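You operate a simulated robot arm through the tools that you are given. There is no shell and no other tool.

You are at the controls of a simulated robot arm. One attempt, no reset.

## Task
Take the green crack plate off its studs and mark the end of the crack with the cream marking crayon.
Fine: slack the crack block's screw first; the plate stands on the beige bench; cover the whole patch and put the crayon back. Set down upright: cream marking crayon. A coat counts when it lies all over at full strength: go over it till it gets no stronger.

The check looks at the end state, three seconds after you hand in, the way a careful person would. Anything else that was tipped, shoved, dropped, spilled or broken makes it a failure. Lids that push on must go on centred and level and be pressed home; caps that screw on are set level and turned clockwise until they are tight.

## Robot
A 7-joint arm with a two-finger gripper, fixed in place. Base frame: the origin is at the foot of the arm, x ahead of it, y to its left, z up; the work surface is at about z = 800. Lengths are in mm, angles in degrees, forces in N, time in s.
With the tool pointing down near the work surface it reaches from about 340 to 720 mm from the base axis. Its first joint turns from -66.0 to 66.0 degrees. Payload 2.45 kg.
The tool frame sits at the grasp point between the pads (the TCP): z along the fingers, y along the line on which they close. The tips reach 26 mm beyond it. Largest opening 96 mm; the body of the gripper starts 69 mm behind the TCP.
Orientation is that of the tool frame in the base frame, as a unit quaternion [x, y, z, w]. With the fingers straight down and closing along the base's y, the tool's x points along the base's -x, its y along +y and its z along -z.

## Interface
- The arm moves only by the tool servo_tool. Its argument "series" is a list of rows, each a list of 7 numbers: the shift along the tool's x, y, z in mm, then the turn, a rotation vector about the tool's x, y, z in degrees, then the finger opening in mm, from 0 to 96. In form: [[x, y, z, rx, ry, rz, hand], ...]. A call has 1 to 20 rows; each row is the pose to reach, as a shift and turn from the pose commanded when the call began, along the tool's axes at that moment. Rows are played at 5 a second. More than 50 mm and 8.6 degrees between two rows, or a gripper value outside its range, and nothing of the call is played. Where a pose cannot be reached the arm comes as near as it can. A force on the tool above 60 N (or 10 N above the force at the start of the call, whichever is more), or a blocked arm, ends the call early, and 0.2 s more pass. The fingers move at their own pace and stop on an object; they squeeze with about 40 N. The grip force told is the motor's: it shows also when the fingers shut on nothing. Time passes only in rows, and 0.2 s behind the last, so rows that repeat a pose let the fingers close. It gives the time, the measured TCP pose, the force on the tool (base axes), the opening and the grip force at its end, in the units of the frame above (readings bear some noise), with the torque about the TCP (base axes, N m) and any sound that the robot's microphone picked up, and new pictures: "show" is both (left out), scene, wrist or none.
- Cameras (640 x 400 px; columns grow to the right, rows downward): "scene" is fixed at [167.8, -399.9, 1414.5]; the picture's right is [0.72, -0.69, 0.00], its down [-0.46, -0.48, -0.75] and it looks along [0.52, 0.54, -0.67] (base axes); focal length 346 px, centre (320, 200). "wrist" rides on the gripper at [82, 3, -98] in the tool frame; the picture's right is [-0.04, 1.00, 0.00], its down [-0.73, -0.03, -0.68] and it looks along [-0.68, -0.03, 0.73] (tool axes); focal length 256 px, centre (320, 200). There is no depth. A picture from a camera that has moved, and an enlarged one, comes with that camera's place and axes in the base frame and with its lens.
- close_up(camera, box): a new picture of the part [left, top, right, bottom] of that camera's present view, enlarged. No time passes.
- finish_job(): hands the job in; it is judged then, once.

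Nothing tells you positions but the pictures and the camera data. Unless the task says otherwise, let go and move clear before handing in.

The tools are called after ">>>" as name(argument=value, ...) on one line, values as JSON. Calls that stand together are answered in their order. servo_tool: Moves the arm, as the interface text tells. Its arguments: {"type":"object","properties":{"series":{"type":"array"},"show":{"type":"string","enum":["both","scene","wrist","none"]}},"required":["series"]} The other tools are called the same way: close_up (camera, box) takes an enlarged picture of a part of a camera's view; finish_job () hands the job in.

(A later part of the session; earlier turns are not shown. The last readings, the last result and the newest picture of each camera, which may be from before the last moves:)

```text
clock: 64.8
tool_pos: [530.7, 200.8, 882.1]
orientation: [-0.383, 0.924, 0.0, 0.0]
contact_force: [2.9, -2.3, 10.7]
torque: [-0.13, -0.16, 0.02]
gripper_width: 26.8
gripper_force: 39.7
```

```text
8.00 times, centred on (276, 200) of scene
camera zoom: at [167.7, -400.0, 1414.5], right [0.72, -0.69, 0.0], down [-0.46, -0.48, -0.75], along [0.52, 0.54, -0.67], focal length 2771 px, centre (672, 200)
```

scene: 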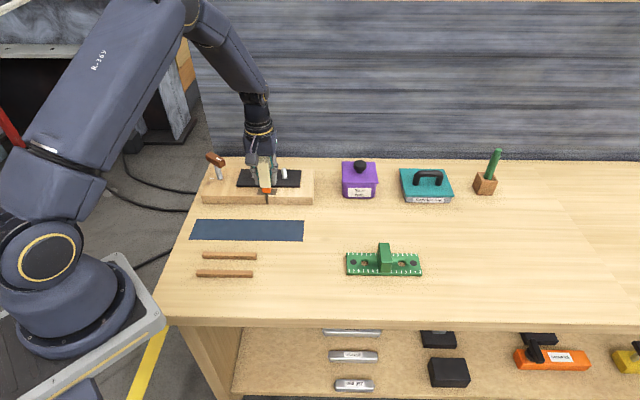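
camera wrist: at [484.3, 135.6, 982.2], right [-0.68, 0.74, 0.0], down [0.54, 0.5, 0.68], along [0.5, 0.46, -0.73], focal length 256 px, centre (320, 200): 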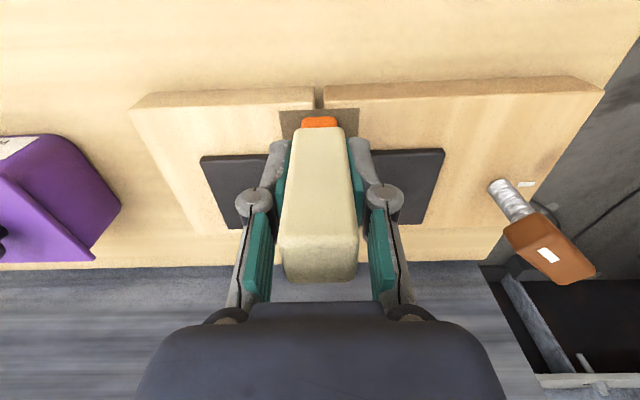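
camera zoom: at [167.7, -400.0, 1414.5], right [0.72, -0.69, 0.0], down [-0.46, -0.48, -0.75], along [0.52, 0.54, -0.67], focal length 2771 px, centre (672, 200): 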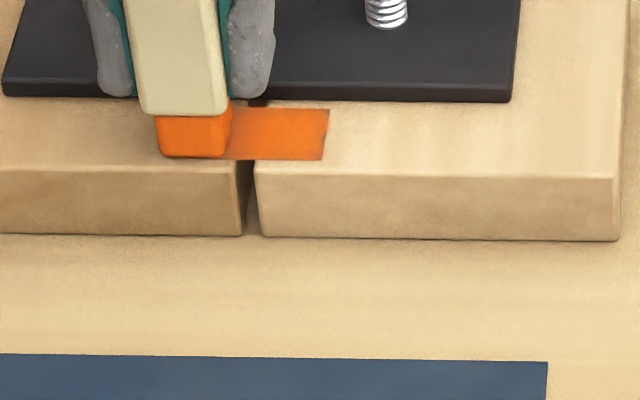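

Coverage is good and the colour only takes on the patch. I go slightly further to the front edge and stroke back, pressing a touch more in this direction.

>>> servo_tool(series=[[2, 0, 0, 0, 0, 0, 14], [2, 3, 0, 0, 0, 0, 14], [2, -2, 0.1, 0, 0, 0, 14], [2, -7, 0.2, 0, 0, 0, 14], [2, -12, 0.2, 0, 0, 0, 14], [2, -17, 0.2, 0, 0, 0, 14]], show="none")

```text
clock: 66.2
tool_pos: [536.3, 191.3, 881.6]
orientation: [-0.384, 0.923, 0.002, -0.003]
contact_force: [-28.9, 20.0, 26.6]
torque: [0.88, 1.45, -0.23]
gripper_width: 27.1
gripper_force: 40.6
```

The tip caught laterally (35 N), probably on the crack's edge. I relieve it at once: back toward +y and up.

>>> servo_tool(series=[[0, 6, -0.5, 0, 0, 0, 14], [0, 9, -2, 0, 0, 0, 14], [0, 9, -4, 0, 0, 0, 14], [0, 9, -4, 0, 0, 0, 14]], show="both")

>>> close_up(camera="wrist", box=[220, 60, 420, 185])

>>> close_up(camera="scene", box=[216, 155, 316, 225])

```text
clock: 67.2
tool_pos: [535.6, 192.8, 884.1]
orientation: [-0.382, 0.924, -0.001, 0.0]
contact_force: [0.7, -1.2, -1.2]
torque: [0.01, 0.01, 0.03]
gripper_width: 26.7
gripper_force: 40.0
camera wrist: at [474.9, 137.5, 981.6], right [-0.68, 0.74, 0.0], down [0.54, 0.5, 0.68], along [0.5, 0.46, -0.73], focal length 256 px, centre (320, 200)
```

scene: 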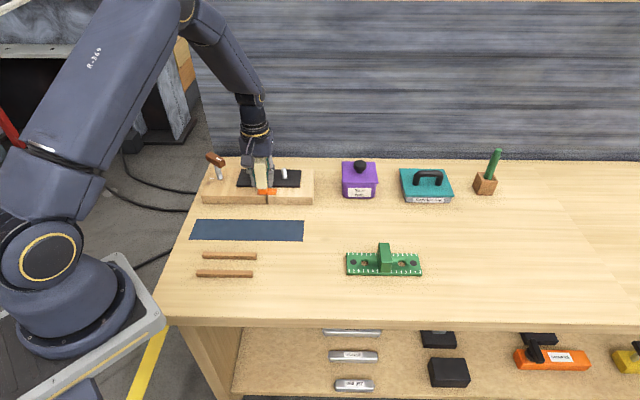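
wrist: 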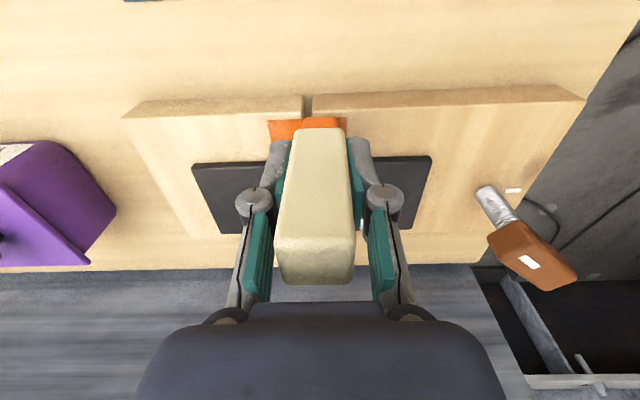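

```text
3.20 times, centred on (320, 122) of wrist
camera zoom: at [474.9, 137.5, 981.6], right [-0.68, 0.74, 0.0], down [0.54, 0.5, 0.68], along [0.5, 0.46, -0.73], focal length 819 px, centre (320, 448)
```

zoom: 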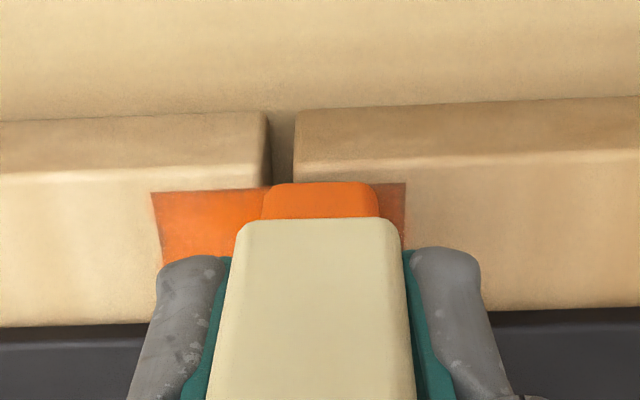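

```text
5.71 times, centred on (266, 190) of scene
camera zoom: at [167.8, -399.9, 1414.5], right [0.72, -0.69, 0.0], down [-0.46, -0.48, -0.75], along [0.52, 0.54, -0.67], focal length 1980 px, centre (629, 257)
```

zoom: 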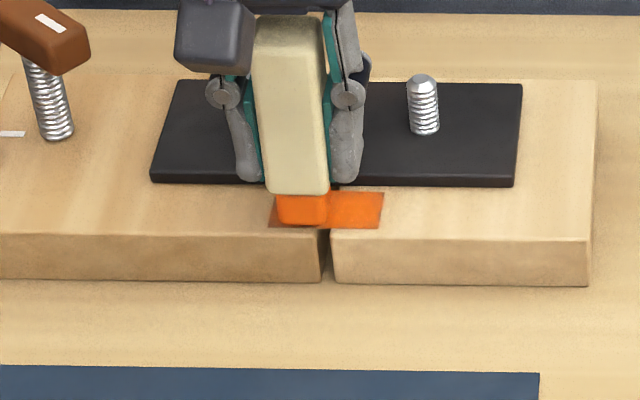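

The crayon tipped about 1° in the grip when it caught on the crack's edge. From now on I'll avoid crossing the crack under pressure: I'll paint in columns with short strokes front to back, parallel to the crack, lifting between columns. First I level the crayon by 1° and go to the +y column.

>>> servo_tool(series=[[-2, 3, -2, 0.5, 0, 0, 14], [-5, 9, -2, 1.07, 0, 0, 14], [-5, 9, 0, 1.07, 0, 0, 14], [-5, 9, 0, 1.07, 0, 0, 14]], show="none")

>>> close_up(camera="wrist", box=[220, 60, 420, 185])

>>> close_up(camera="scene", box=[216, 155, 316, 225])

```text
clock: 68.2
tool_pos: [531.0, 203.2, 885.2]
orientation: [-0.383, 0.924, -0.009, 0.003]
contact_force: [-0.1, 0.0, -0.3]
torque: [0.01, 0.0, 0.0]
gripper_width: 26.7
gripper_force: 39.8
```

```text
3.20 times, centred on (320, 122) of wrist
camera zoom: at [469.8, 149.1, 981.5], right [-0.68, 0.74, -0.02], down [0.53, 0.51, 0.68], along [0.51, 0.45, -0.73], focal length 819 px, centre (320, 448)
```

zoom: 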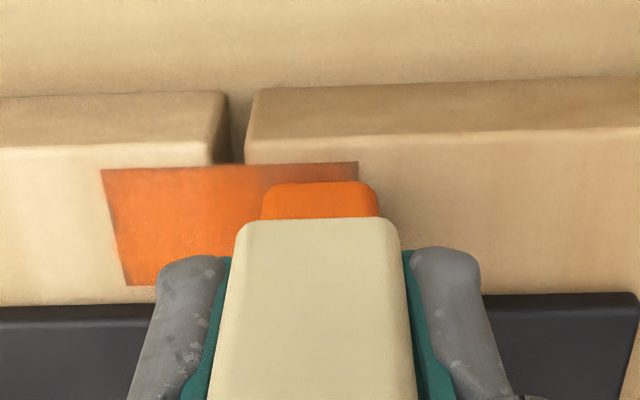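

```text
5.71 times, centred on (266, 190) of scene
camera zoom: at [167.8, -399.9, 1414.5], right [0.72, -0.69, 0.0], down [-0.46, -0.48, -0.75], along [0.52, 0.54, -0.67], focal length 1980 px, centre (629, 257)
```

zoom: 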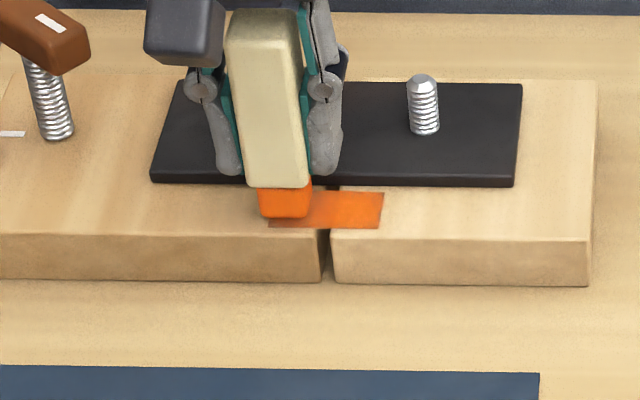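

Positioned over the +y end. Lowering gently to contact.

>>> servo_tool(series=[[0, 0, 1, 0, 0, 0, 14], [0, 0, 2, 0, 0, 0, 14], [0, 0, 2, 0, 0, 0, 14]], show="none")

```text
clock: 69.0
tool_pos: [530.8, 203.7, 882.0]
orientation: [-0.383, 0.924, -0.009, 0.004]
contact_force: [-0.2, -0.3, -1.0]
torque: [-0.02, 0.01, -0.01]
gripper_width: 26.9
gripper_force: 39.9
```

>>> servo_tool(series=[[0, 0, 0.5, 0, 0, 0, 14], [0, 0, 1, 0, 0, 0, 14], [0, 0, 1, 0, 0, 0, 14]], show="none")

```text
clock: 69.8
tool_pos: [530.9, 204.3, 881.6]
orientation: [-0.382, 0.924, -0.01, 0.004]
contact_force: [0.9, -0.1, -0.5]
torque: [0.01, 0.0, 0.03]
gripper_width: 26.7
gripper_force: 40.5
```

>>> servo_tool(series=[[0, 0, 0.5, 0, 0, 0, 14], [0, 0, 0.5, 0, 0, 0, 14]], show="none")

```text
clock: 70.4
tool_pos: [532.3, 203.5, 880.3]
orientation: [-0.382, 0.924, -0.009, 0.003]
contact_force: [-0.8, 0.0, 0.4]
torque: [0.03, 0.04, 0.01]
gripper_width: 26.9
gripper_force: 40.3
```

>>> servo_tool(series=[[0, 0, 0.4, 0, 0, 0, 14], [0, 0, 0.4, 0, 0, 0, 14]], show="none")

```text
clock: 71.0
tool_pos: [532.7, 202.7, 881.4]
orientation: [-0.382, 0.924, -0.01, 0.003]
contact_force: [-1.9, -0.4, 8.1]
torque: [0.0, 0.14, 0.01]
gripper_width: 26.9
gripper_force: 40.3
```

8 N contact. Now short strokes front to back in this column.

>>> servo_tool(series=[[2.5, 0, 0, 0, 0, 0, 14], [5, 0, 0, 0, 0, 0, 14], [2.5, 0, 0, 0, 0, 0, 14], [0, 0, 0, 0, 0, 0, 14], [-2.5, 0, 0, 0, 0, 0, 14], [-4.5, 0, 0, 0, 0, 0, 14], [-2, 0, 0, 0, 0, 0, 14], [0, 0, 0, 0, 0, 0, 14]], show="none")

>>> close_up(camera="wrist", box=[220, 60, 420, 185])

>>> close_up(camera="scene", box=[236, 175, 316, 225])

```text
clock: 72.8
tool_pos: [531.1, 204.4, 880.8]
orientation: [-0.383, 0.924, -0.008, 0.003]
contact_force: [0.7, 1.5, 3.5]
torque: [0.1, -0.04, -0.06]
gripper_width: 26.7
gripper_force: 40.0
```

```text
3.20 times, centred on (320, 122) of wrist
camera zoom: at [469.6, 150.4, 978.0], right [-0.68, 0.73, -0.02], down [0.53, 0.51, 0.68], along [0.51, 0.45, -0.73], focal length 819 px, centre (320, 448)
```

zoom: 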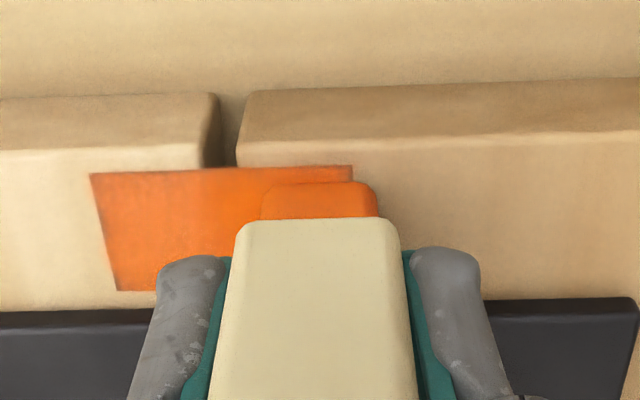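

```text
8.00 times, centred on (276, 200) of scene
camera zoom: at [167.8, -399.9, 1414.5], right [0.72, -0.69, 0.0], down [-0.46, -0.48, -0.75], along [0.52, 0.54, -0.67], focal length 2771 px, centre (672, 200)
```

zoom: 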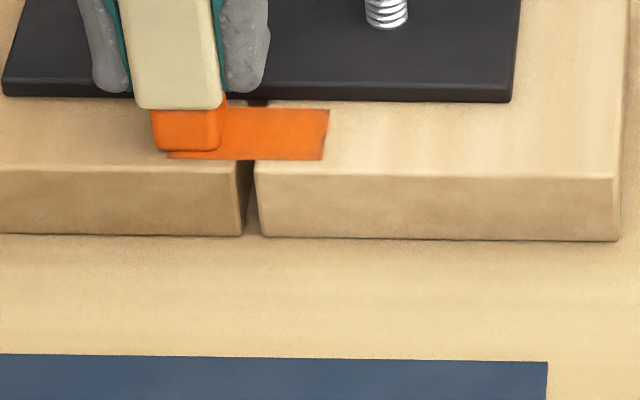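

That column has come up well. Another set here with a touch more pressure.

>>> servo_tool(series=[[2.5, 0, 0.2, 0, 0, 0, 14], [5.5, 0, 0.2, 0, 0, 0, 14], [5.5, 3, 0.2, 0, 0, 0, 14], [2.5, 3, 0.2, 0, 0, 0, 14], [0, 3, 0.2, 0, 0, 0, 14], [-2.5, 3, 0.2, 0, 0, 0, 14], [-4.5, 3, 0.2, 0, 0, 0, 14], [-4.5, 0, 0.2, 0, 0, 0, 14], [-2, 0, 0.2, 0, 0, 0, 14], [1, 0, 0.2, 0, 0, 0, 14], [4, 0, 0.2, 0, 0, 0, 14], [5.5, 0, 0.2, 0, 0, 0, 14]], show="none")

>>> servo_tool(series=[[0, 0, -2, 0, 0, 0, 14], [0, 0, -4, 0, 0, 0, 14], [0, -5, -4, 0, 0, 0, 14], [-5, -11, -4, 0, 0, 0, 14], [-5.5, -11, -4, 0, 0, 0, 14]], show="none")

>>> close_up(camera="wrist", box=[220, 60, 420, 185])

>>> close_up(camera="scene", box=[236, 175, 316, 225])

```text
clock: 75.4
tool_pos: [529.9, 199.8, 882.4]
orientation: [-0.383, 0.924, -0.009, 0.005]
contact_force: [2.8, 4.1, 8.9]
torque: [0.24, -0.04, -0.1]
gripper_width: 26.6
gripper_force: 40.7
```

```text
clock: 76.6
tool_pos: [539.2, 195.8, 884.8]
orientation: [-0.383, 0.924, -0.009, 0.004]
contact_force: [-0.1, -0.4, -1.0]
torque: [0.02, 0.02, 0.03]
gripper_width: 26.8
gripper_force: 40.0
```

```text
3.20 times, centred on (320, 122) of wrist
camera zoom: at [477.7, 141.8, 982.4], right [-0.68, 0.73, -0.02], down [0.53, 0.51, 0.68], along [0.51, 0.45, -0.73], focal length 819 px, centre (320, 448)
```

zoom: 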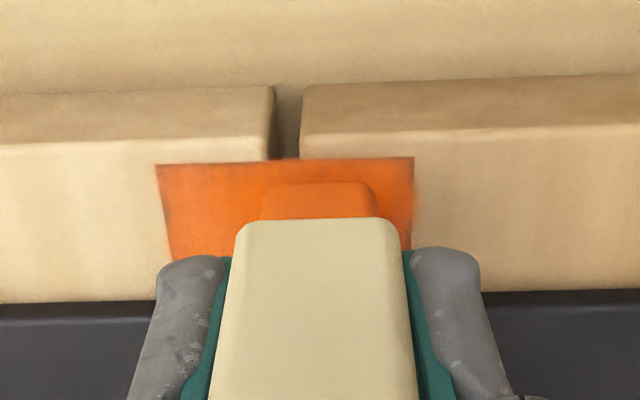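

```text
8.00 times, centred on (276, 200) of scene
camera zoom: at [167.8, -399.9, 1414.5], right [0.72, -0.69, 0.0], down [-0.46, -0.48, -0.75], along [0.52, 0.54, -0.67], focal length 2771 px, centre (672, 200)
```

zoom: 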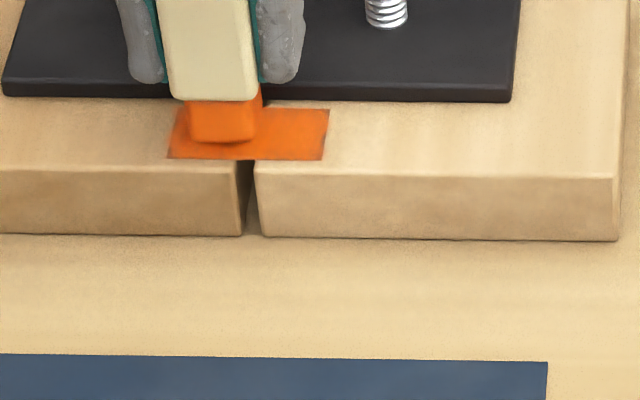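

The +y side looks saturated. Now the next column, straddling the crack, with strokes parallel to it.

>>> servo_tool(series=[[0, 0, 2, 0, 0, 0, 14], [0, 0, 3.5, 0, 0, 0, 14], [0, 0, 4, 0, 0, 0, 14], [0, 0, 4, 0, 0, 0, 14]], show="none")

>>> servo_tool(series=[[2.5, 0, 0, 0, 0, 0, 14], [5, 0, 0, 0, 0, 0, 14], [2.5, 0, 0, 0, 0, 0, 14], [0, 0, 0, 0, 0, 0, 14], [-2.5, 0, 0, 0, 0, 0, 14], [-4.5, 0, 0, 0, 0, 0, 14], [-2, 0, 0, 0, 0, 0, 14], [0, 0, 0, 0, 0, 0, 14]], show="none")

```text
clock: 77.6
tool_pos: [540.1, 196.8, 880.8]
orientation: [-0.383, 0.923, -0.008, 0.004]
contact_force: [0.2, 0.8, -0.3]
torque: [0.02, -0.01, 0.01]
gripper_width: 26.6
gripper_force: 39.7
```

```text
clock: 79.4
tool_pos: [539.9, 197.6, 880.8]
orientation: [-0.383, 0.924, -0.008, 0.004]
contact_force: [0.9, 1.9, 4.1]
torque: [0.16, 0.0, -0.01]
gripper_width: 26.9
gripper_force: 39.6
```

>>> servo_tool(series=[[0, 0, 0.25, 0, 0, 0, 14], [3, 0, 0.25, 0, 0, 0, 14], [6, 0, 0.25, 0, 0, 0, 14], [3, 0, 0.25, 0, 0, 0, 14], [0, 0, 0.25, 0, 0, 0, 14], [-3, 0, 0.25, 0, 0, 0, 14], [0, 0, 0.25, 0, 0, 0, 14], [3, 0, 0.25, 0, 0, 0, 14], [6, 0, 0.25, 0, 0, 0, 14], [3, 0, 0.25, 0, 0, 0, 14], [0, 0, 0.25, 0, 0, 0, 14], [-3, 0, 0.25, 0, 0, 0, 14], [0, 0, 0.25, 0, 0, 0, 14]], show="none")

>>> servo_tool(series=[[0, 0, -2, 0, 0, 0, 14], [0, 0, -4, 0, 0, 0, 14], [0, -6, -4, 0, 0, 0, 14], [0, -12, -4, 0, 0, 0, 14], [0, -12, -4, 0, 0, 0, 14]], show="none")

>>> close_up(camera="wrist", box=[220, 60, 420, 185])

>>> close_up(camera="scene", box=[236, 175, 316, 225])

```text
clock: 82.2
tool_pos: [539.1, 196.7, 880.9]
orientation: [-0.383, 0.924, -0.008, 0.003]
contact_force: [1.1, 0.8, 2.5]
torque: [0.06, -0.04, -0.01]
gripper_width: 27.0
gripper_force: 40.2
```

```text
clock: 83.4
tool_pos: [549.1, 188.4, 885.2]
orientation: [-0.382, 0.924, -0.009, 0.004]
contact_force: [0.6, 0.2, -0.5]
torque: [0.01, 0.04, -0.02]
gripper_width: 26.8
gripper_force: 39.7
```

```text
3.20 times, centred on (320, 122) of wrist
camera zoom: at [487.1, 134.4, 981.9], right [-0.68, 0.73, -0.02], down [0.53, 0.51, 0.68], along [0.51, 0.45, -0.73], focal length 819 px, centre (320, 448)
```

zoom: 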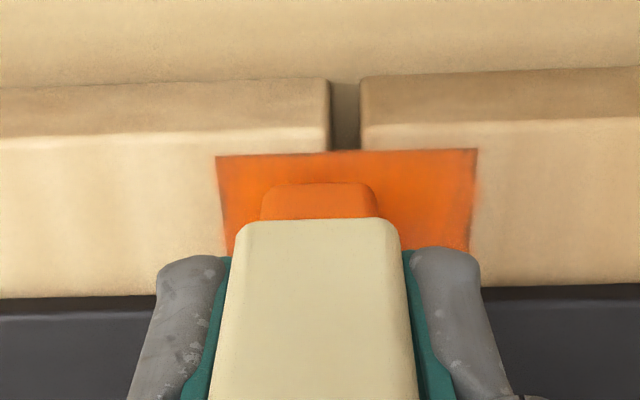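

```text
8.00 times, centred on (276, 200) of scene
camera zoom: at [167.8, -399.9, 1414.5], right [0.72, -0.69, 0.0], down [-0.46, -0.48, -0.75], along [0.52, 0.54, -0.67], focal length 2771 px, centre (672, 200)
```

zoom: 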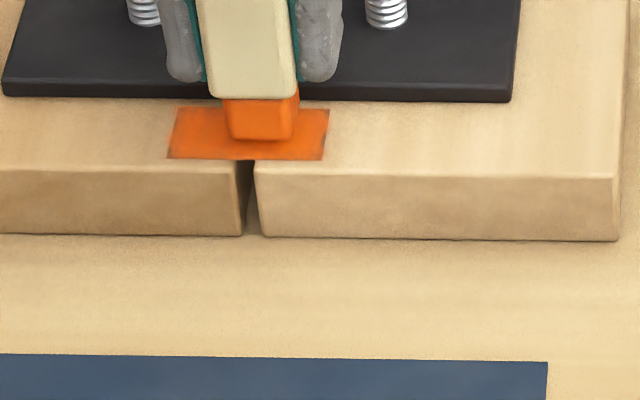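

Now the column at y≈-6.

>>> servo_tool(series=[[0, 0, 2, 0, 0, 0, 14], [0, 0, 3.5, 0, 0, 0, 14], [0, 0, 4.1, 0, 0, 0, 14], [0, 0, 4.1, 0, 0, 0, 14]], show="none")

```text
clock: 84.4
tool_pos: [547.2, 187.4, 880.1]
orientation: [-0.383, 0.924, -0.008, 0.004]
contact_force: [-0.3, 0.8, 3.0]
torque: [0.05, 0.02, 0.0]
gripper_width: 26.7
gripper_force: 39.8
```

>>> servo_tool(series=[[0, 0, 0.2, 0, 0, 0, 14], [3, 0, 0.2, 0, 0, 0, 14], [6, 0, 0.2, 0, 0, 0, 14], [3, 0, 0.2, 0, 0, 0, 14], [0, 0, 0.2, 0, 0, 0, 14], [-3, 0, 0.2, 0, 0, 0, 14], [0, 0, 0.2, 0, 0, 0, 14], [3, 0, 0.2, 0, 0, 0, 14], [6, 0, 0.2, 0, 0, 0, 14], [3, 0, 0.2, 0, 0, 0, 14], [0, 0, 0.2, 0, 0, 0, 14], [-3, 0, 0.2, 0, 0, 0, 14], [0, 0, 0.2, 0, 0, 0, 14]], show="none")

>>> servo_tool(series=[[0, 0, -2, 0, 0, 0, 14], [0, 0, -4, 0, 0, 0, 14], [0, -6, -4, 0, 0, 0, 14], [0, -11, -4, 0, 0, 0, 14], [0, -11, -2, 0, 0, 0, 14], [0, -11, -0.4, 0, 0, 0, 14], [0, -11, 0, 0, 0, 0, 14], [0, -11, 0, 0, 0, 0, 14]], show="none")

>>> close_up(camera="wrist", box=[220, 60, 420, 185])

```text
clock: 87.2
tool_pos: [548.1, 187.3, 880.1]
orientation: [-0.382, 0.924, -0.008, 0.004]
contact_force: [3.3, 0.9, 6.0]
torque: [0.08, -0.09, 0.0]
gripper_width: 26.9
gripper_force: 40.2
```

```text
clock: 89.0
tool_pos: [554.7, 178.7, 880.5]
orientation: [-0.383, 0.924, -0.009, 0.004]
contact_force: [0.8, 0.6, 0.5]
torque: [0.04, -0.03, 0.01]
gripper_width: 27.0
gripper_force: 40.0
```

```text
3.20 times, centred on (320, 122) of wrist
camera zoom: at [494.5, 125.3, 977.8], right [-0.68, 0.73, -0.02], down [0.53, 0.51, 0.68], along [0.51, 0.45, -0.73], focal length 819 px, centre (320, 448)
```

zoom: 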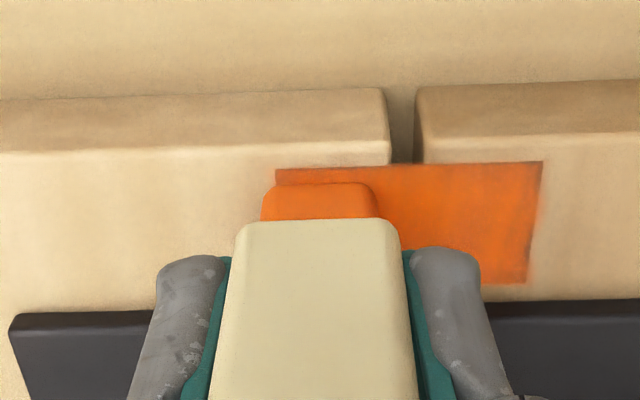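

Now the -y end column. A bit more pressure and stroke, including the edges.

>>> servo_tool(series=[[0, 0, 0.4, 0, 0, 0, 14], [3, 0, 0.4, 0, 0, 0, 14], [6, 0, 0.4, 0, 0, 0, 14], [6, -3, 0.4, 0, 0, 0, 14], [3, -3, 0.4, 0, 0, 0, 14], [0, -3, 0.4, 0, 0, 0, 14], [-3, -3, 0.4, 0, 0, 0, 14], [-3, 0, 0.4, 0, 0, 0, 14], [0, 0, 0.4, 0, 0, 0, 14], [3, 0, 0.4, 0, 0, 0, 14], [6, 0, 0.4, 0, 0, 0, 14], [3, 0, 0.4, 0, 0, 0, 14], [0, 0, 0.4, 0, 0, 0, 14], [-3, 0, 0.4, 0, 0, 0, 14], [0, 0, 0.4, 0, 0, 0, 14]], show="none")

>>> close_up(camera="scene", box=[236, 175, 316, 225])

>>> close_up(camera="wrist", box=[220, 60, 420, 185])

```text
clock: 92.2
tool_pos: [556.7, 179.9, 880.5]
orientation: [-0.383, 0.924, -0.009, 0.004]
contact_force: [2.1, 1.5, 3.8]
torque: [0.09, -0.06, 0.01]
gripper_width: 26.8
gripper_force: 40.2
```

```text
8.00 times, centred on (276, 200) of scene
camera zoom: at [167.8, -399.9, 1414.5], right [0.72, -0.69, 0.0], down [-0.46, -0.48, -0.75], along [0.52, 0.54, -0.67], focal length 2771 px, centre (672, 200)
```

zoom: 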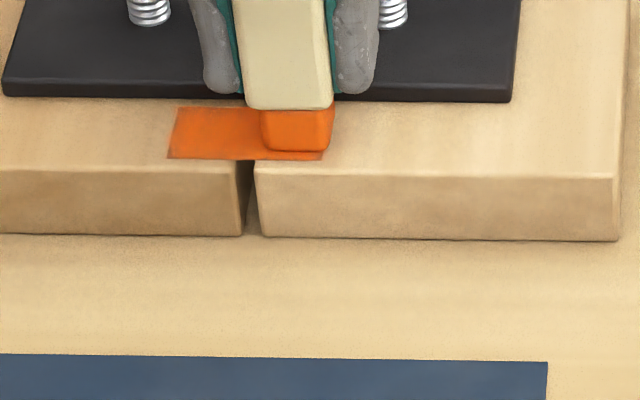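

```text
3.20 times, centred on (320, 122) of wrist
camera zoom: at [494.5, 126.1, 977.5], right [-0.68, 0.73, -0.02], down [0.53, 0.51, 0.68], along [0.51, 0.45, -0.73], focal length 819 px, centre (320, 448)
```

zoom: 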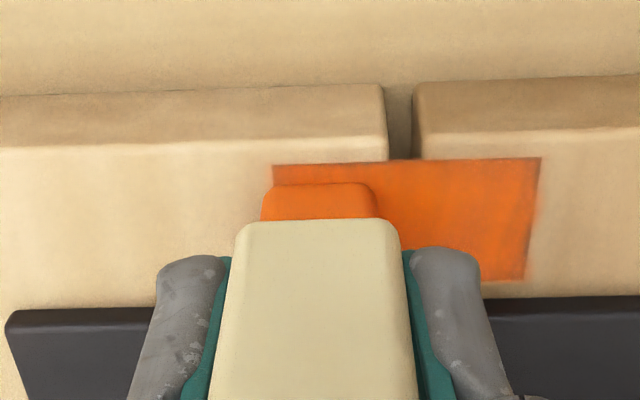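

I lift off to look at the whole patch unobstructed.

>>> servo_tool(series=[[0, 0, -3, 0, 0, 0, 14], [0, 0, -20, 0, 0, 0, 14], [0, 5, -40, 0, 0, 0, 14], [-10, 10, -60, 0, 0, 0, 14], [-25, 17, -70, 0, 0, 0, 14], [-25, 17, -70, 0, 0, 0, 14]], show="none")

>>> close_up(camera="wrist", box=[260, 60, 380, 135])

>>> close_up(camera="scene", box=[246, 180, 294, 210])

```text
clock: 93.6
tool_pos: [560.7, 211.5, 948.2]
orientation: [-0.382, 0.924, -0.01, 0.004]
contact_force: [-0.6, 0.2, -0.9]
torque: [0.04, 0.0, -0.02]
gripper_width: 27.1
gripper_force: 40.2
```

```text
5.33 times, centred on (320, 98) of wrist
camera zoom: at [499.0, 157.0, 1046.9], right [-0.68, 0.74, -0.02], down [0.53, 0.51, 0.68], along [0.51, 0.45, -0.73], focal length 1365 px, centre (320, 747)
```

zoom: 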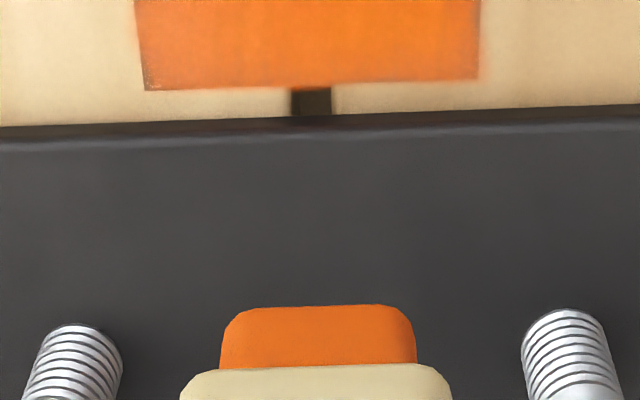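

```text
13.33 times, centred on (270, 195) of scene
camera zoom: at [167.8, -399.9, 1414.5], right [0.72, -0.69, 0.0], down [-0.46, -0.48, -0.75], along [0.52, 0.54, -0.67], focal length 4619 px, centre (987, 267)
```

zoom: 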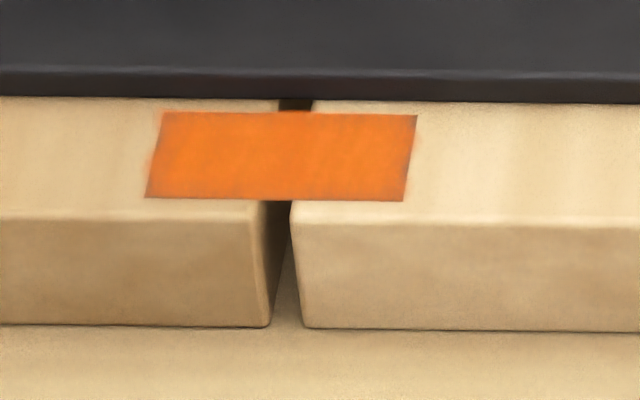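

The patch looks nearly uniform orange. I zoom right in on its edges to judge coverage.

>>> close_up(camera="scene", box=[255, 186, 271, 196])

>>> close_up(camera="scene", box=[265, 186, 281, 196])

>>> close_up(camera="wrist", box=[272, 30, 368, 90])

```text
16.00 times, centred on (263, 191) of scene
camera zoom: at [167.8, -399.9, 1414.5], right [0.72, -0.69, 0.0], down [-0.46, -0.48, -0.75], along [0.52, 0.54, -0.67], focal length 5543 px, centre (1232, 344)
```

zoom: 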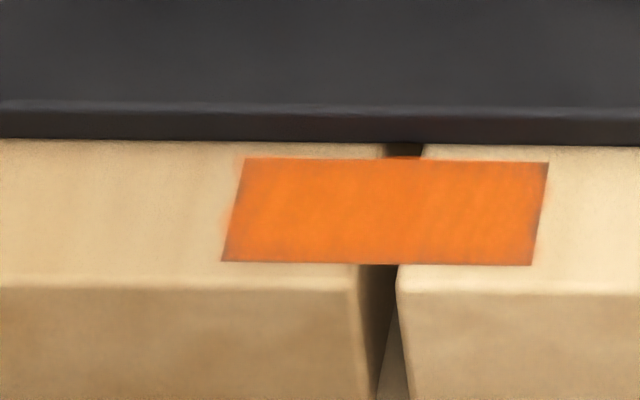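

```text
16.00 times, centred on (273, 191) of scene
camera zoom: at [167.8, -399.9, 1414.5], right [0.72, -0.69, 0.0], down [-0.46, -0.48, -0.75], along [0.52, 0.54, -0.67], focal length 5543 px, centre (1072, 344)
```

zoom: 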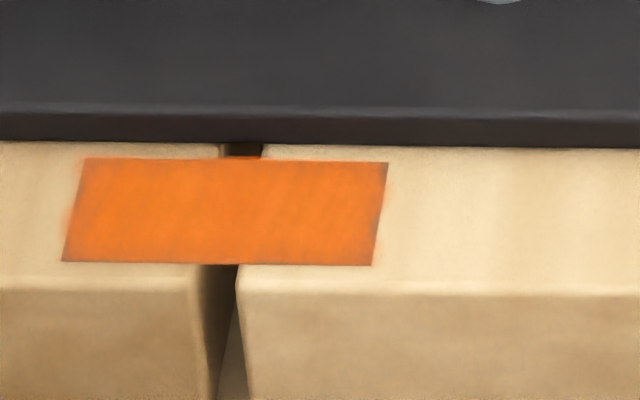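

```text
6.67 times, centred on (320, 60) of wrist
camera zoom: at [499.0, 157.0, 1046.9], right [-0.68, 0.74, -0.02], down [0.53, 0.51, 0.68], along [0.51, 0.45, -0.73], focal length 1707 px, centre (320, 1133)
```

zoom: 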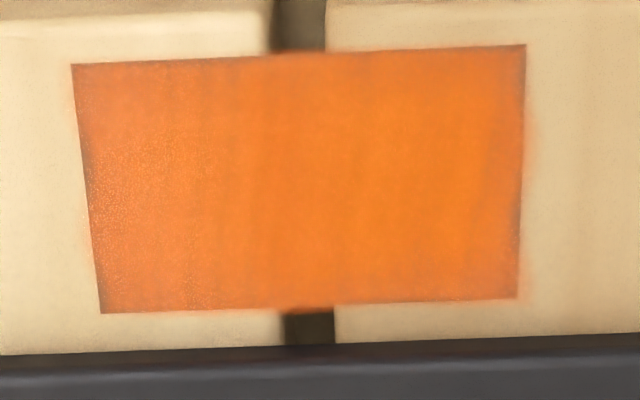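

The -y side is a bit duller, and the tip seems to press less on that side because the crayon has partly re-levelled in the grip. I take back 0.7° of tilt and go over that side again.

>>> servo_tool(series=[[8, -5, 15, -0.2, 0, 0, 14], [17, -11, 35, -0.4, 0, 0, 14], [25, -17.6, 55, -0.7, 0, 0, 14], [25, -17.6, 66, -0.7, 0, 0, 14], [25, -17.6, 68.5, -0.7, 0, 0, 14], [25, -17.6, 68.5, -0.7, 0, 0, 14]], show="none")

>>> close_up(camera="wrist", box=[220, 60, 420, 185])

```text
clock: 95.0
tool_pos: [556.0, 179.6, 882.1]
orientation: [-0.382, 0.924, -0.004, 0.002]
contact_force: [0.3, 0.3, -0.8]
torque: [0.04, 0.01, 0.0]
gripper_width: 26.6
gripper_force: 39.8
```

```text
3.20 times, centred on (320, 122) of wrist
camera zoom: at [495.5, 124.8, 979.2], right [-0.68, 0.74, -0.01], down [0.54, 0.5, 0.68], along [0.5, 0.46, -0.73], focal length 819 px, centre (320, 448)
```

zoom: 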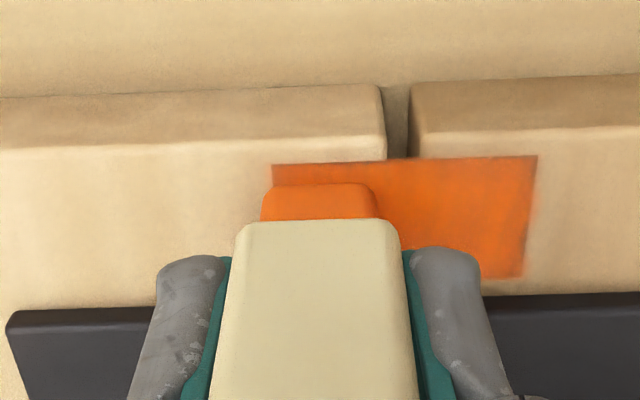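

Lower to contact in small steps.

>>> servo_tool(series=[[0, 0, 0.8, 0, 0, 0, 14], [0, 0, 1.2, 0, 0, 0, 14], [0, 0, 1.2, 0, 0, 0, 14]], show="none")

>>> servo_tool(series=[[0, 0, 0.3, 0, 0, 0, 14], [0, 0, 0.3, 0, 0, 0, 14]], show="none")

```text
clock: 95.8
tool_pos: [556.3, 180.3, 880.8]
orientation: [-0.382, 0.924, -0.003, 0.001]
contact_force: [0.3, -0.2, -1.2]
torque: [-0.01, -0.02, -0.01]
gripper_width: 26.7
gripper_force: 39.6
```

```text
clock: 96.4
tool_pos: [555.3, 179.5, 880.5]
orientation: [-0.383, 0.924, -0.003, 0.001]
contact_force: [1.0, 0.1, 1.2]
torque: [-0.03, -0.02, 0.01]
gripper_width: 26.8
gripper_force: 39.7
```

>>> servo_tool(series=[[0, 0, 0.3, 0, 0, 0, 14], [0, 0, 0.3, 0, 0, 0, 14]], show="none")

```text
clock: 97.0
tool_pos: [556.9, 179.5, 881.5]
orientation: [-0.383, 0.924, -0.003, 0.002]
contact_force: [0.4, -0.1, 5.4]
torque: [0.0, -0.05, 0.0]
gripper_width: 26.6
gripper_force: 40.4
```

>>> servo_tool(series=[[3, 0, 0.2, 0, 0, 0, 14], [7, 0, 0.2, 0, 0, 0, 14], [7, -2.5, 0.2, 0, 0, 0, 14], [4, -2.5, 0.2, 0, 0, 0, 14], [1, -2.5, 0.2, 0, 0, 0, 14], [-3, -2.5, 0.2, 0, 0, 0, 14], [1, -2.5, 0.2, 0, 0, 0, 14], [4, -2.5, 0.2, 0, 0, 0, 14], [7, -2.5, 0.2, 0, 0, 0, 14], [7, 0, 0.2, 0, 0, 0, 14], [4, 0, 0.2, 0, 0, 0, 14], [1, 0, 0.2, 0, 0, 0, 14], [-3, 0, 0.2, 0, 0, 0, 14], [0, 0, 0.2, 0, 0, 0, 14]], show="none")

>>> close_up(camera="wrist", box=[220, 60, 420, 185])

>>> close_up(camera="scene", box=[246, 180, 294, 210])

```text
clock: 100.0
tool_pos: [557.1, 179.9, 880.7]
orientation: [-0.383, 0.924, -0.003, 0.002]
contact_force: [2.9, 1.7, 5.5]
torque: [0.11, -0.1, -0.01]
gripper_width: 26.6
gripper_force: 40.1
```

```text
3.20 times, centred on (320, 122) of wrist
camera zoom: at [495.9, 124.6, 977.4], right [-0.68, 0.73, -0.01], down [0.53, 0.5, 0.68], along [0.5, 0.46, -0.73], focal length 819 px, centre (320, 448)
```

zoom: 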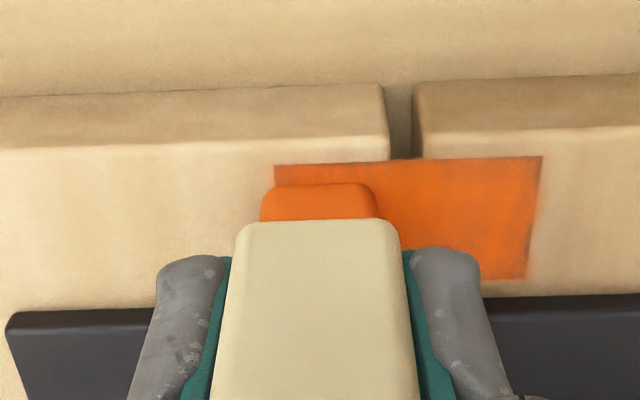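

```text
13.33 times, centred on (270, 195) of scene
camera zoom: at [167.7, -399.9, 1414.5], right [0.72, -0.69, 0.0], down [-0.46, -0.48, -0.75], along [0.52, 0.54, -0.67], focal length 4619 px, centre (987, 267)
```

zoom: 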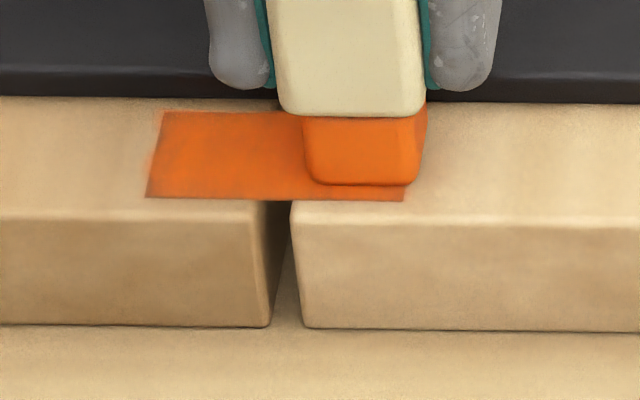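

Next columns for a second coat, lifting between them.

>>> servo_tool(series=[[0, 0, -2, 0, 0, 0, 14], [0, 4, -2.5, 0, 0, 0, 14], [0, 8, -2.5, 0, 0, 0, 14], [0, 8, -0.5, 0, 0, 0, 14], [0, 8, 0.2, 0, 0, 0, 14], [4, 8, 0.2, 0, 0, 0, 14], [7, 8, 0.2, 0, 0, 0, 14], [4, 8, 0.2, 0, 0, 0, 14], [0, 8, 0.2, 0, 0, 0, 14], [-3.5, 8, 0.2, 0, 0, 0, 14], [0, 8, 0.2, 0, 0, 0, 14], [4, 8, 0.2, 0, 0, 0, 14], [7, 8, 0.2, 0, 0, 0, 14], [4, 8, 0.2, 0, 0, 0, 14], [0, 8, 0.2, 0, 0, 0, 14], [-3.5, 8, 0.2, 0, 0, 0, 14], [0, 8, 0.2, 0, 0, 0, 14]], show="none")

>>> servo_tool(series=[[0, 0, -2, 0, 0, 0, 14], [0, 4, -2.5, 0, 0, 0, 14], [0, 8, -2.5, 0, 0, 0, 14], [0, 8, -0.5, 0, 0, 0, 14], [0, 8, 0.1, 0, 0, 0, 14], [0, 8, 0.1, 0, 0, 0, 14]], show="none")

```text
clock: 103.6
tool_pos: [549.5, 185.5, 880.2]
orientation: [-0.383, 0.924, -0.003, 0.003]
contact_force: [3.0, 1.1, 7.1]
torque: [0.07, -0.14, 0.01]
gripper_width: 26.7
gripper_force: 40.2
```

```text
clock: 105.0
tool_pos: [544.5, 189.8, 879.8]
orientation: [-0.382, 0.924, -0.003, 0.001]
contact_force: [-1.6, -1.2, 3.6]
torque: [0.02, 0.12, 0.04]
gripper_width: 26.7
gripper_force: 39.7
```

>>> servo_tool(series=[[4, 0, 0.15, 0, 0, 0, 14], [7, 0, 0.15, 0, 0, 0, 14], [4, 0, 0.15, 0, 0, 0, 14], [0, 0, 0.15, 0, 0, 0, 14], [-3.5, 0, 0.15, 0, 0, 0, 14], [0, 0, 0.15, 0, 0, 0, 14], [4, 0, 0.15, 0, 0, 0, 14], [7, 0, 0.15, 0, 0, 0, 14], [4, 0, 0.15, 0, 0, 0, 14], [0, 0, 0.15, 0, 0, 0, 14], [-3.5, 0, 0.15, 0, 0, 0, 14], [0, 0, 0.15, 0, 0, 0, 14]], show="none")

>>> servo_tool(series=[[0, 0, -2, 0, 0, 0, 14], [0, 4, -2.5, 0, 0, 0, 14], [0, 8, -2.5, 0, 0, 0, 14], [0, 8, -0.5, 0, 0, 0, 14], [0, 8, 0.1, 0, 0, 0, 14], [0, 8, 0.1, 0, 0, 0, 14]], show="none")

```text
clock: 107.6
tool_pos: [546.1, 189.6, 879.2]
orientation: [-0.383, 0.924, -0.003, 0.004]
contact_force: [4.9, 1.1, 12.2]
torque: [0.06, -0.19, 0.02]
gripper_width: 26.7
gripper_force: 40.6
```

```text
clock: 109.0
tool_pos: [537.7, 196.2, 879.4]
orientation: [-0.382, 0.924, -0.004, 0.002]
contact_force: [-1.2, 0.5, 5.4]
torque: [0.02, 0.0, 0.05]
gripper_width: 26.8
gripper_force: 40.7
```

>>> servo_tool(series=[[4, 0, 0.1, 0, 0, 0, 14], [7, 0, 0.1, 0, 0, 0, 14], [4, 0, 0.1, 0, 0, 0, 14], [0, 0, 0.1, 0, 0, 0, 14], [-3.5, 0, 0.1, 0, 0, 0, 14], [0, 0, 0.1, 0, 0, 0, 14], [4, 0, 0.1, 0, 0, 0, 14], [7, 0, 0.1, 0, 0, 0, 14], [4, 0, 0.1, 0, 0, 0, 14], [0, 0, 0.1, 0, 0, 0, 14], [-3.5, 0, 0.1, 0, 0, 0, 14], [0, 0, 0.1, 0, 0, 0, 14]], show="none")

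>>> servo_tool(series=[[0, 0, -2, 0, 0, 0, 14], [0, 4, -2.5, 0, 0, 0, 14], [0, 9, -2.5, 0, 0, 0, 14], [0, 9, -0.5, 0, 0, 0, 14], [0, 9, 0.1, 0, 0, 0, 14], [0, 9, 0.1, 0, 0, 0, 14]], show="none")

>>> close_up(camera="wrist", box=[220, 60, 420, 185])

```text
clock: 111.6
tool_pos: [539.4, 196.2, 879.8]
orientation: [-0.383, 0.924, -0.002, 0.001]
contact_force: [0.7, 0.4, 1.0]
torque: [0.08, -0.07, -0.03]
gripper_width: 26.9
gripper_force: 39.9
```

```text
clock: 113.0
tool_pos: [533.1, 202.0, 880.9]
orientation: [-0.383, 0.924, -0.003, 0.001]
contact_force: [-0.1, 0.1, 1.4]
torque: [-0.01, 0.03, 0.01]
gripper_width: 26.9
gripper_force: 40.0
```

```text
3.20 times, centred on (320, 122) of wrist
camera zoom: at [471.9, 147.6, 976.7], right [-0.68, 0.74, -0.01], down [0.54, 0.5, 0.68], along [0.5, 0.46, -0.73], focal length 819 px, centre (320, 448)
```

zoom: 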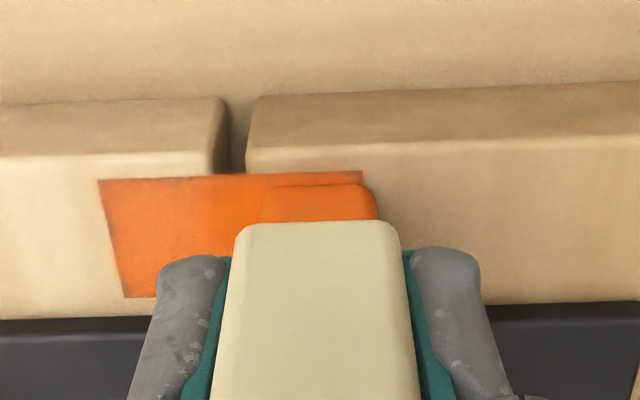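

Last column at the +y end: press slightly more and stroke.

>>> servo_tool(series=[[0, 0, 0.3, 0, 0, 0, 14], [4, 0, 0.3, 0, 0, 0, 14], [7, 0, 0.3, 0, 0, 0, 14], [7, 1.5, 0.3, 0, 0, 0, 14], [4, 1.5, 0.3, 0, 0, 0, 14], [0, 1.5, 0.3, 0, 0, 0, 14], [-3.5, 1.5, 0.3, 0, 0, 0, 14], [-3.5, 0, 0.3, 0, 0, 0, 14], [0, 0, 0.3, 0, 0, 0, 14], [4, 0, 0.3, 0, 0, 0, 14], [7, 0, 0.3, 0, 0, 0, 14], [4, 0, 0.3, 0, 0, 0, 14], [0, 0, 0.3, 0, 0, 0, 14], [-3.5, 0, 0.3, 0, 0, 0, 14], [0, 0, 0.3, 0, 0, 0, 14]], show="none")

>>> servo_tool(series=[[0, 0, -3, 0, 0, 0, 14], [0, 0, -20, 0, 0, 0, 14], [0, -5, -40, 0, 0, 0, 14], [-10, -10, -60, 0, 0, 0, 14], [-25, -16, -70, 0, 0, 0, 14], [-25, -16, -70, 0, 0, 0, 14]], show="none")

>>> close_up(camera="wrist", box=[272, 30, 368, 90])

>>> close_up(camera="scene", box=[247, 183, 287, 208])

```text
clock: 116.2
tool_pos: [534.4, 203.7, 879.2]
orientation: [-0.383, 0.924, -0.002, 0.003]
contact_force: [3.4, -1.1, 15.3]
torque: [-0.05, -0.09, 0.02]
gripper_width: 26.7
gripper_force: 40.7
```

```text
clock: 117.6
tool_pos: [561.4, 209.3, 949.7]
orientation: [-0.383, 0.924, -0.003, 0.001]
contact_force: [-0.1, -0.5, -1.1]
torque: [-0.01, -0.02, 0.02]
gripper_width: 26.6
gripper_force: 39.8
```

```text
6.67 times, centred on (320, 60) of wrist
camera zoom: at [500.8, 154.9, 1045.4], right [-0.68, 0.73, -0.01], down [0.54, 0.5, 0.68], along [0.5, 0.46, -0.73], focal length 1707 px, centre (320, 1133)
```

zoom: 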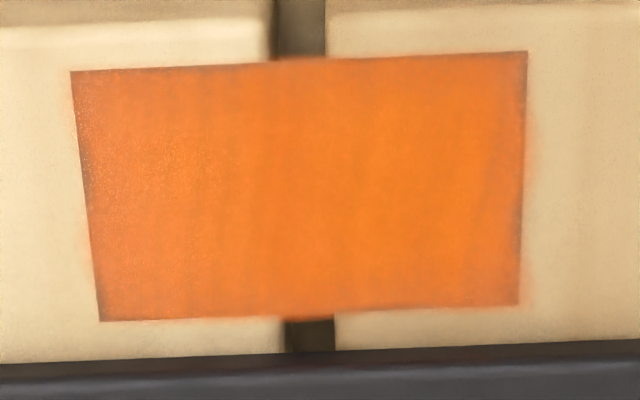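

```text
16.00 times, centred on (267, 196) of scene
camera zoom: at [167.8, -399.9, 1414.5], right [0.72, -0.69, 0.0], down [-0.46, -0.48, -0.75], along [0.52, 0.54, -0.67], focal length 5543 px, centre (1168, 272)
```

zoom: 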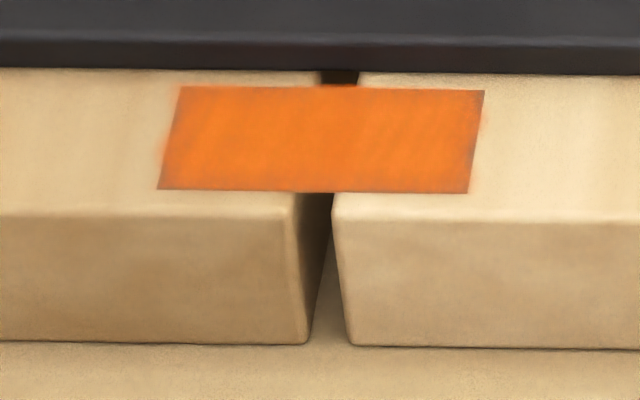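

It's close to uniform. To make sure the rim gets full strength, I'll go round the ends and edges once more with wider overlap, starting at the -y end.

>>> servo_tool(series=[[8, -6, 15, 0, 0, 0, 14], [17, -12, 35, 0, 0, 0, 14], [25, -19.8, 55, 0, 0, 0, 14], [25, -19.8, 66, 0, 0, 0, 14], [25, -19.8, 69.4, 0, 0, 0, 14], [25, -19.8, 69.8, 0, 0, 0, 14], [25, -19.8, 69.8, 0, 0, 0, 14]], show="none")

>>> close_up(camera="wrist", box=[220, 60, 420, 185])

```text
clock: 119.2
tool_pos: [557.4, 176.9, 880.1]
orientation: [-0.383, 0.924, -0.002, 0.002]
contact_force: [-4.4, -2.6, 13.8]
torque: [-0.05, 0.18, 0.02]
gripper_width: 26.7
gripper_force: 40.2
```

```text
3.20 times, centred on (320, 122) of wrist
camera zoom: at [497.3, 122.6, 976.4], right [-0.68, 0.74, -0.01], down [0.54, 0.5, 0.68], along [0.5, 0.46, -0.73], focal length 819 px, centre (320, 448)
```

zoom: 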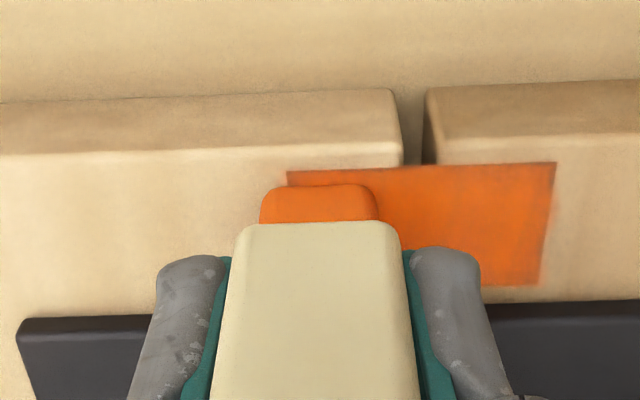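

>>> servo_tool(series=[[4, 0, 0, 0, 0, 0, 14], [8, 0, 0, 0, 0, 0, 14], [8, -3, 0, 0, 0, 0, 14], [4, -3, 0, 0, 0, 0, 14], [0, -3, 0, 0, 0, 0, 14], [-3, -3, 0, 0, 0, 0, 14], [-5.5, -3, 0, 0, 0, 0, 14], [-5.5, 0, 0, 0, 0, 0, 14], [-2, 0, 0, 0, 0, 0, 14], [2, 0, 0, 0, 0, 0, 14], [5, 0, 0, 0, 0, 0, 14], [8, 0, 0, 0, 0, 0, 14], [8, -3, 0, 0, 0, 0, 14], [4, -3, 0, 0, 0, 0, 14], [0, -3, 0, 0, 0, 0, 14], [-3, -3, 0, 0, 0, 0, 14], [-5.5, -3, 0, 0, 0, 0, 14], [-5.5, 0, 0, 0, 0, 0, 14], [-2, 0, 0, 0, 0, 0, 14], [0, 0, 0, 0, 0, 0, 14]], show="none")

>>> servo_tool(series=[[0, 0, -3, 0, 0, 0, 14], [0, 0, -20, 0, 0, 0, 14], [0, 5, -40, 0, 0, 0, 14], [-10, 10, -60, 0, 0, 0, 14], [-25, 19, -70, 0, 0, 0, 14], [-25, 19, -70, 0, 0, 0, 14]], show="none")

>>> close_up(camera="wrist", box=[272, 30, 368, 90])

>>> close_up(camera="scene", box=[247, 183, 287, 208])

```text
clock: 123.4
tool_pos: [557.7, 178.7, 879.1]
orientation: [-0.383, 0.924, -0.002, 0.002]
contact_force: [0.8, 1.9, 4.8]
torque: [0.13, -0.08, 0.01]
gripper_width: 26.6
gripper_force: 39.9
```

```text
clock: 124.8
tool_pos: [564.2, 208.3, 948.3]
orientation: [-0.382, 0.924, -0.003, 0.001]
contact_force: [0.5, 0.0, -0.6]
torque: [0.0, -0.04, -0.01]
gripper_width: 26.7
gripper_force: 39.8
```

```text
6.67 times, centred on (320, 60) of wrist
camera zoom: at [502.3, 153.7, 1045.8], right [-0.68, 0.73, -0.01], down [0.54, 0.5, 0.68], along [0.5, 0.46, -0.73], focal length 1707 px, centre (320, 1133)
```

zoom: 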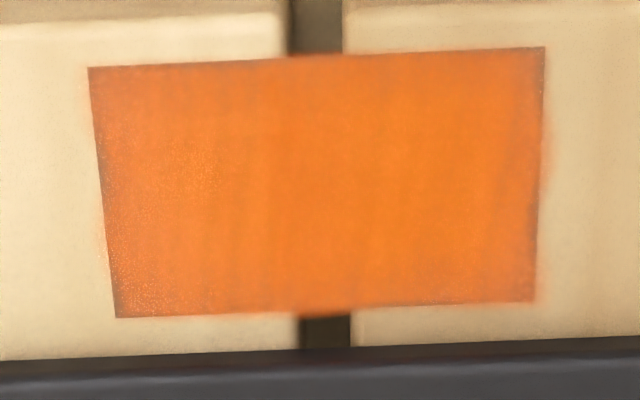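

```text
16.00 times, centred on (267, 196) of scene
camera zoom: at [167.8, -399.9, 1414.5], right [0.72, -0.69, 0.0], down [-0.46, -0.48, -0.75], along [0.52, 0.54, -0.67], focal length 5543 px, centre (1168, 272)
```

zoom: 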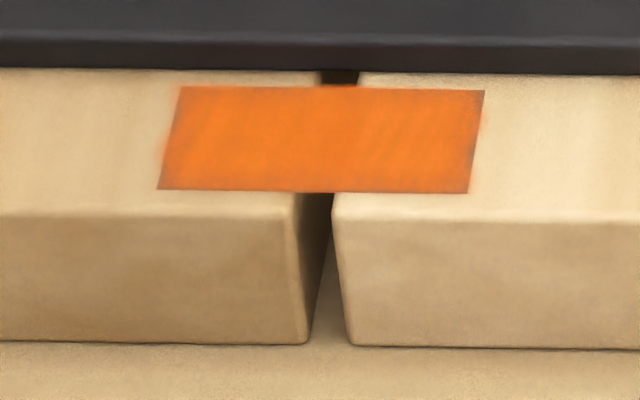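

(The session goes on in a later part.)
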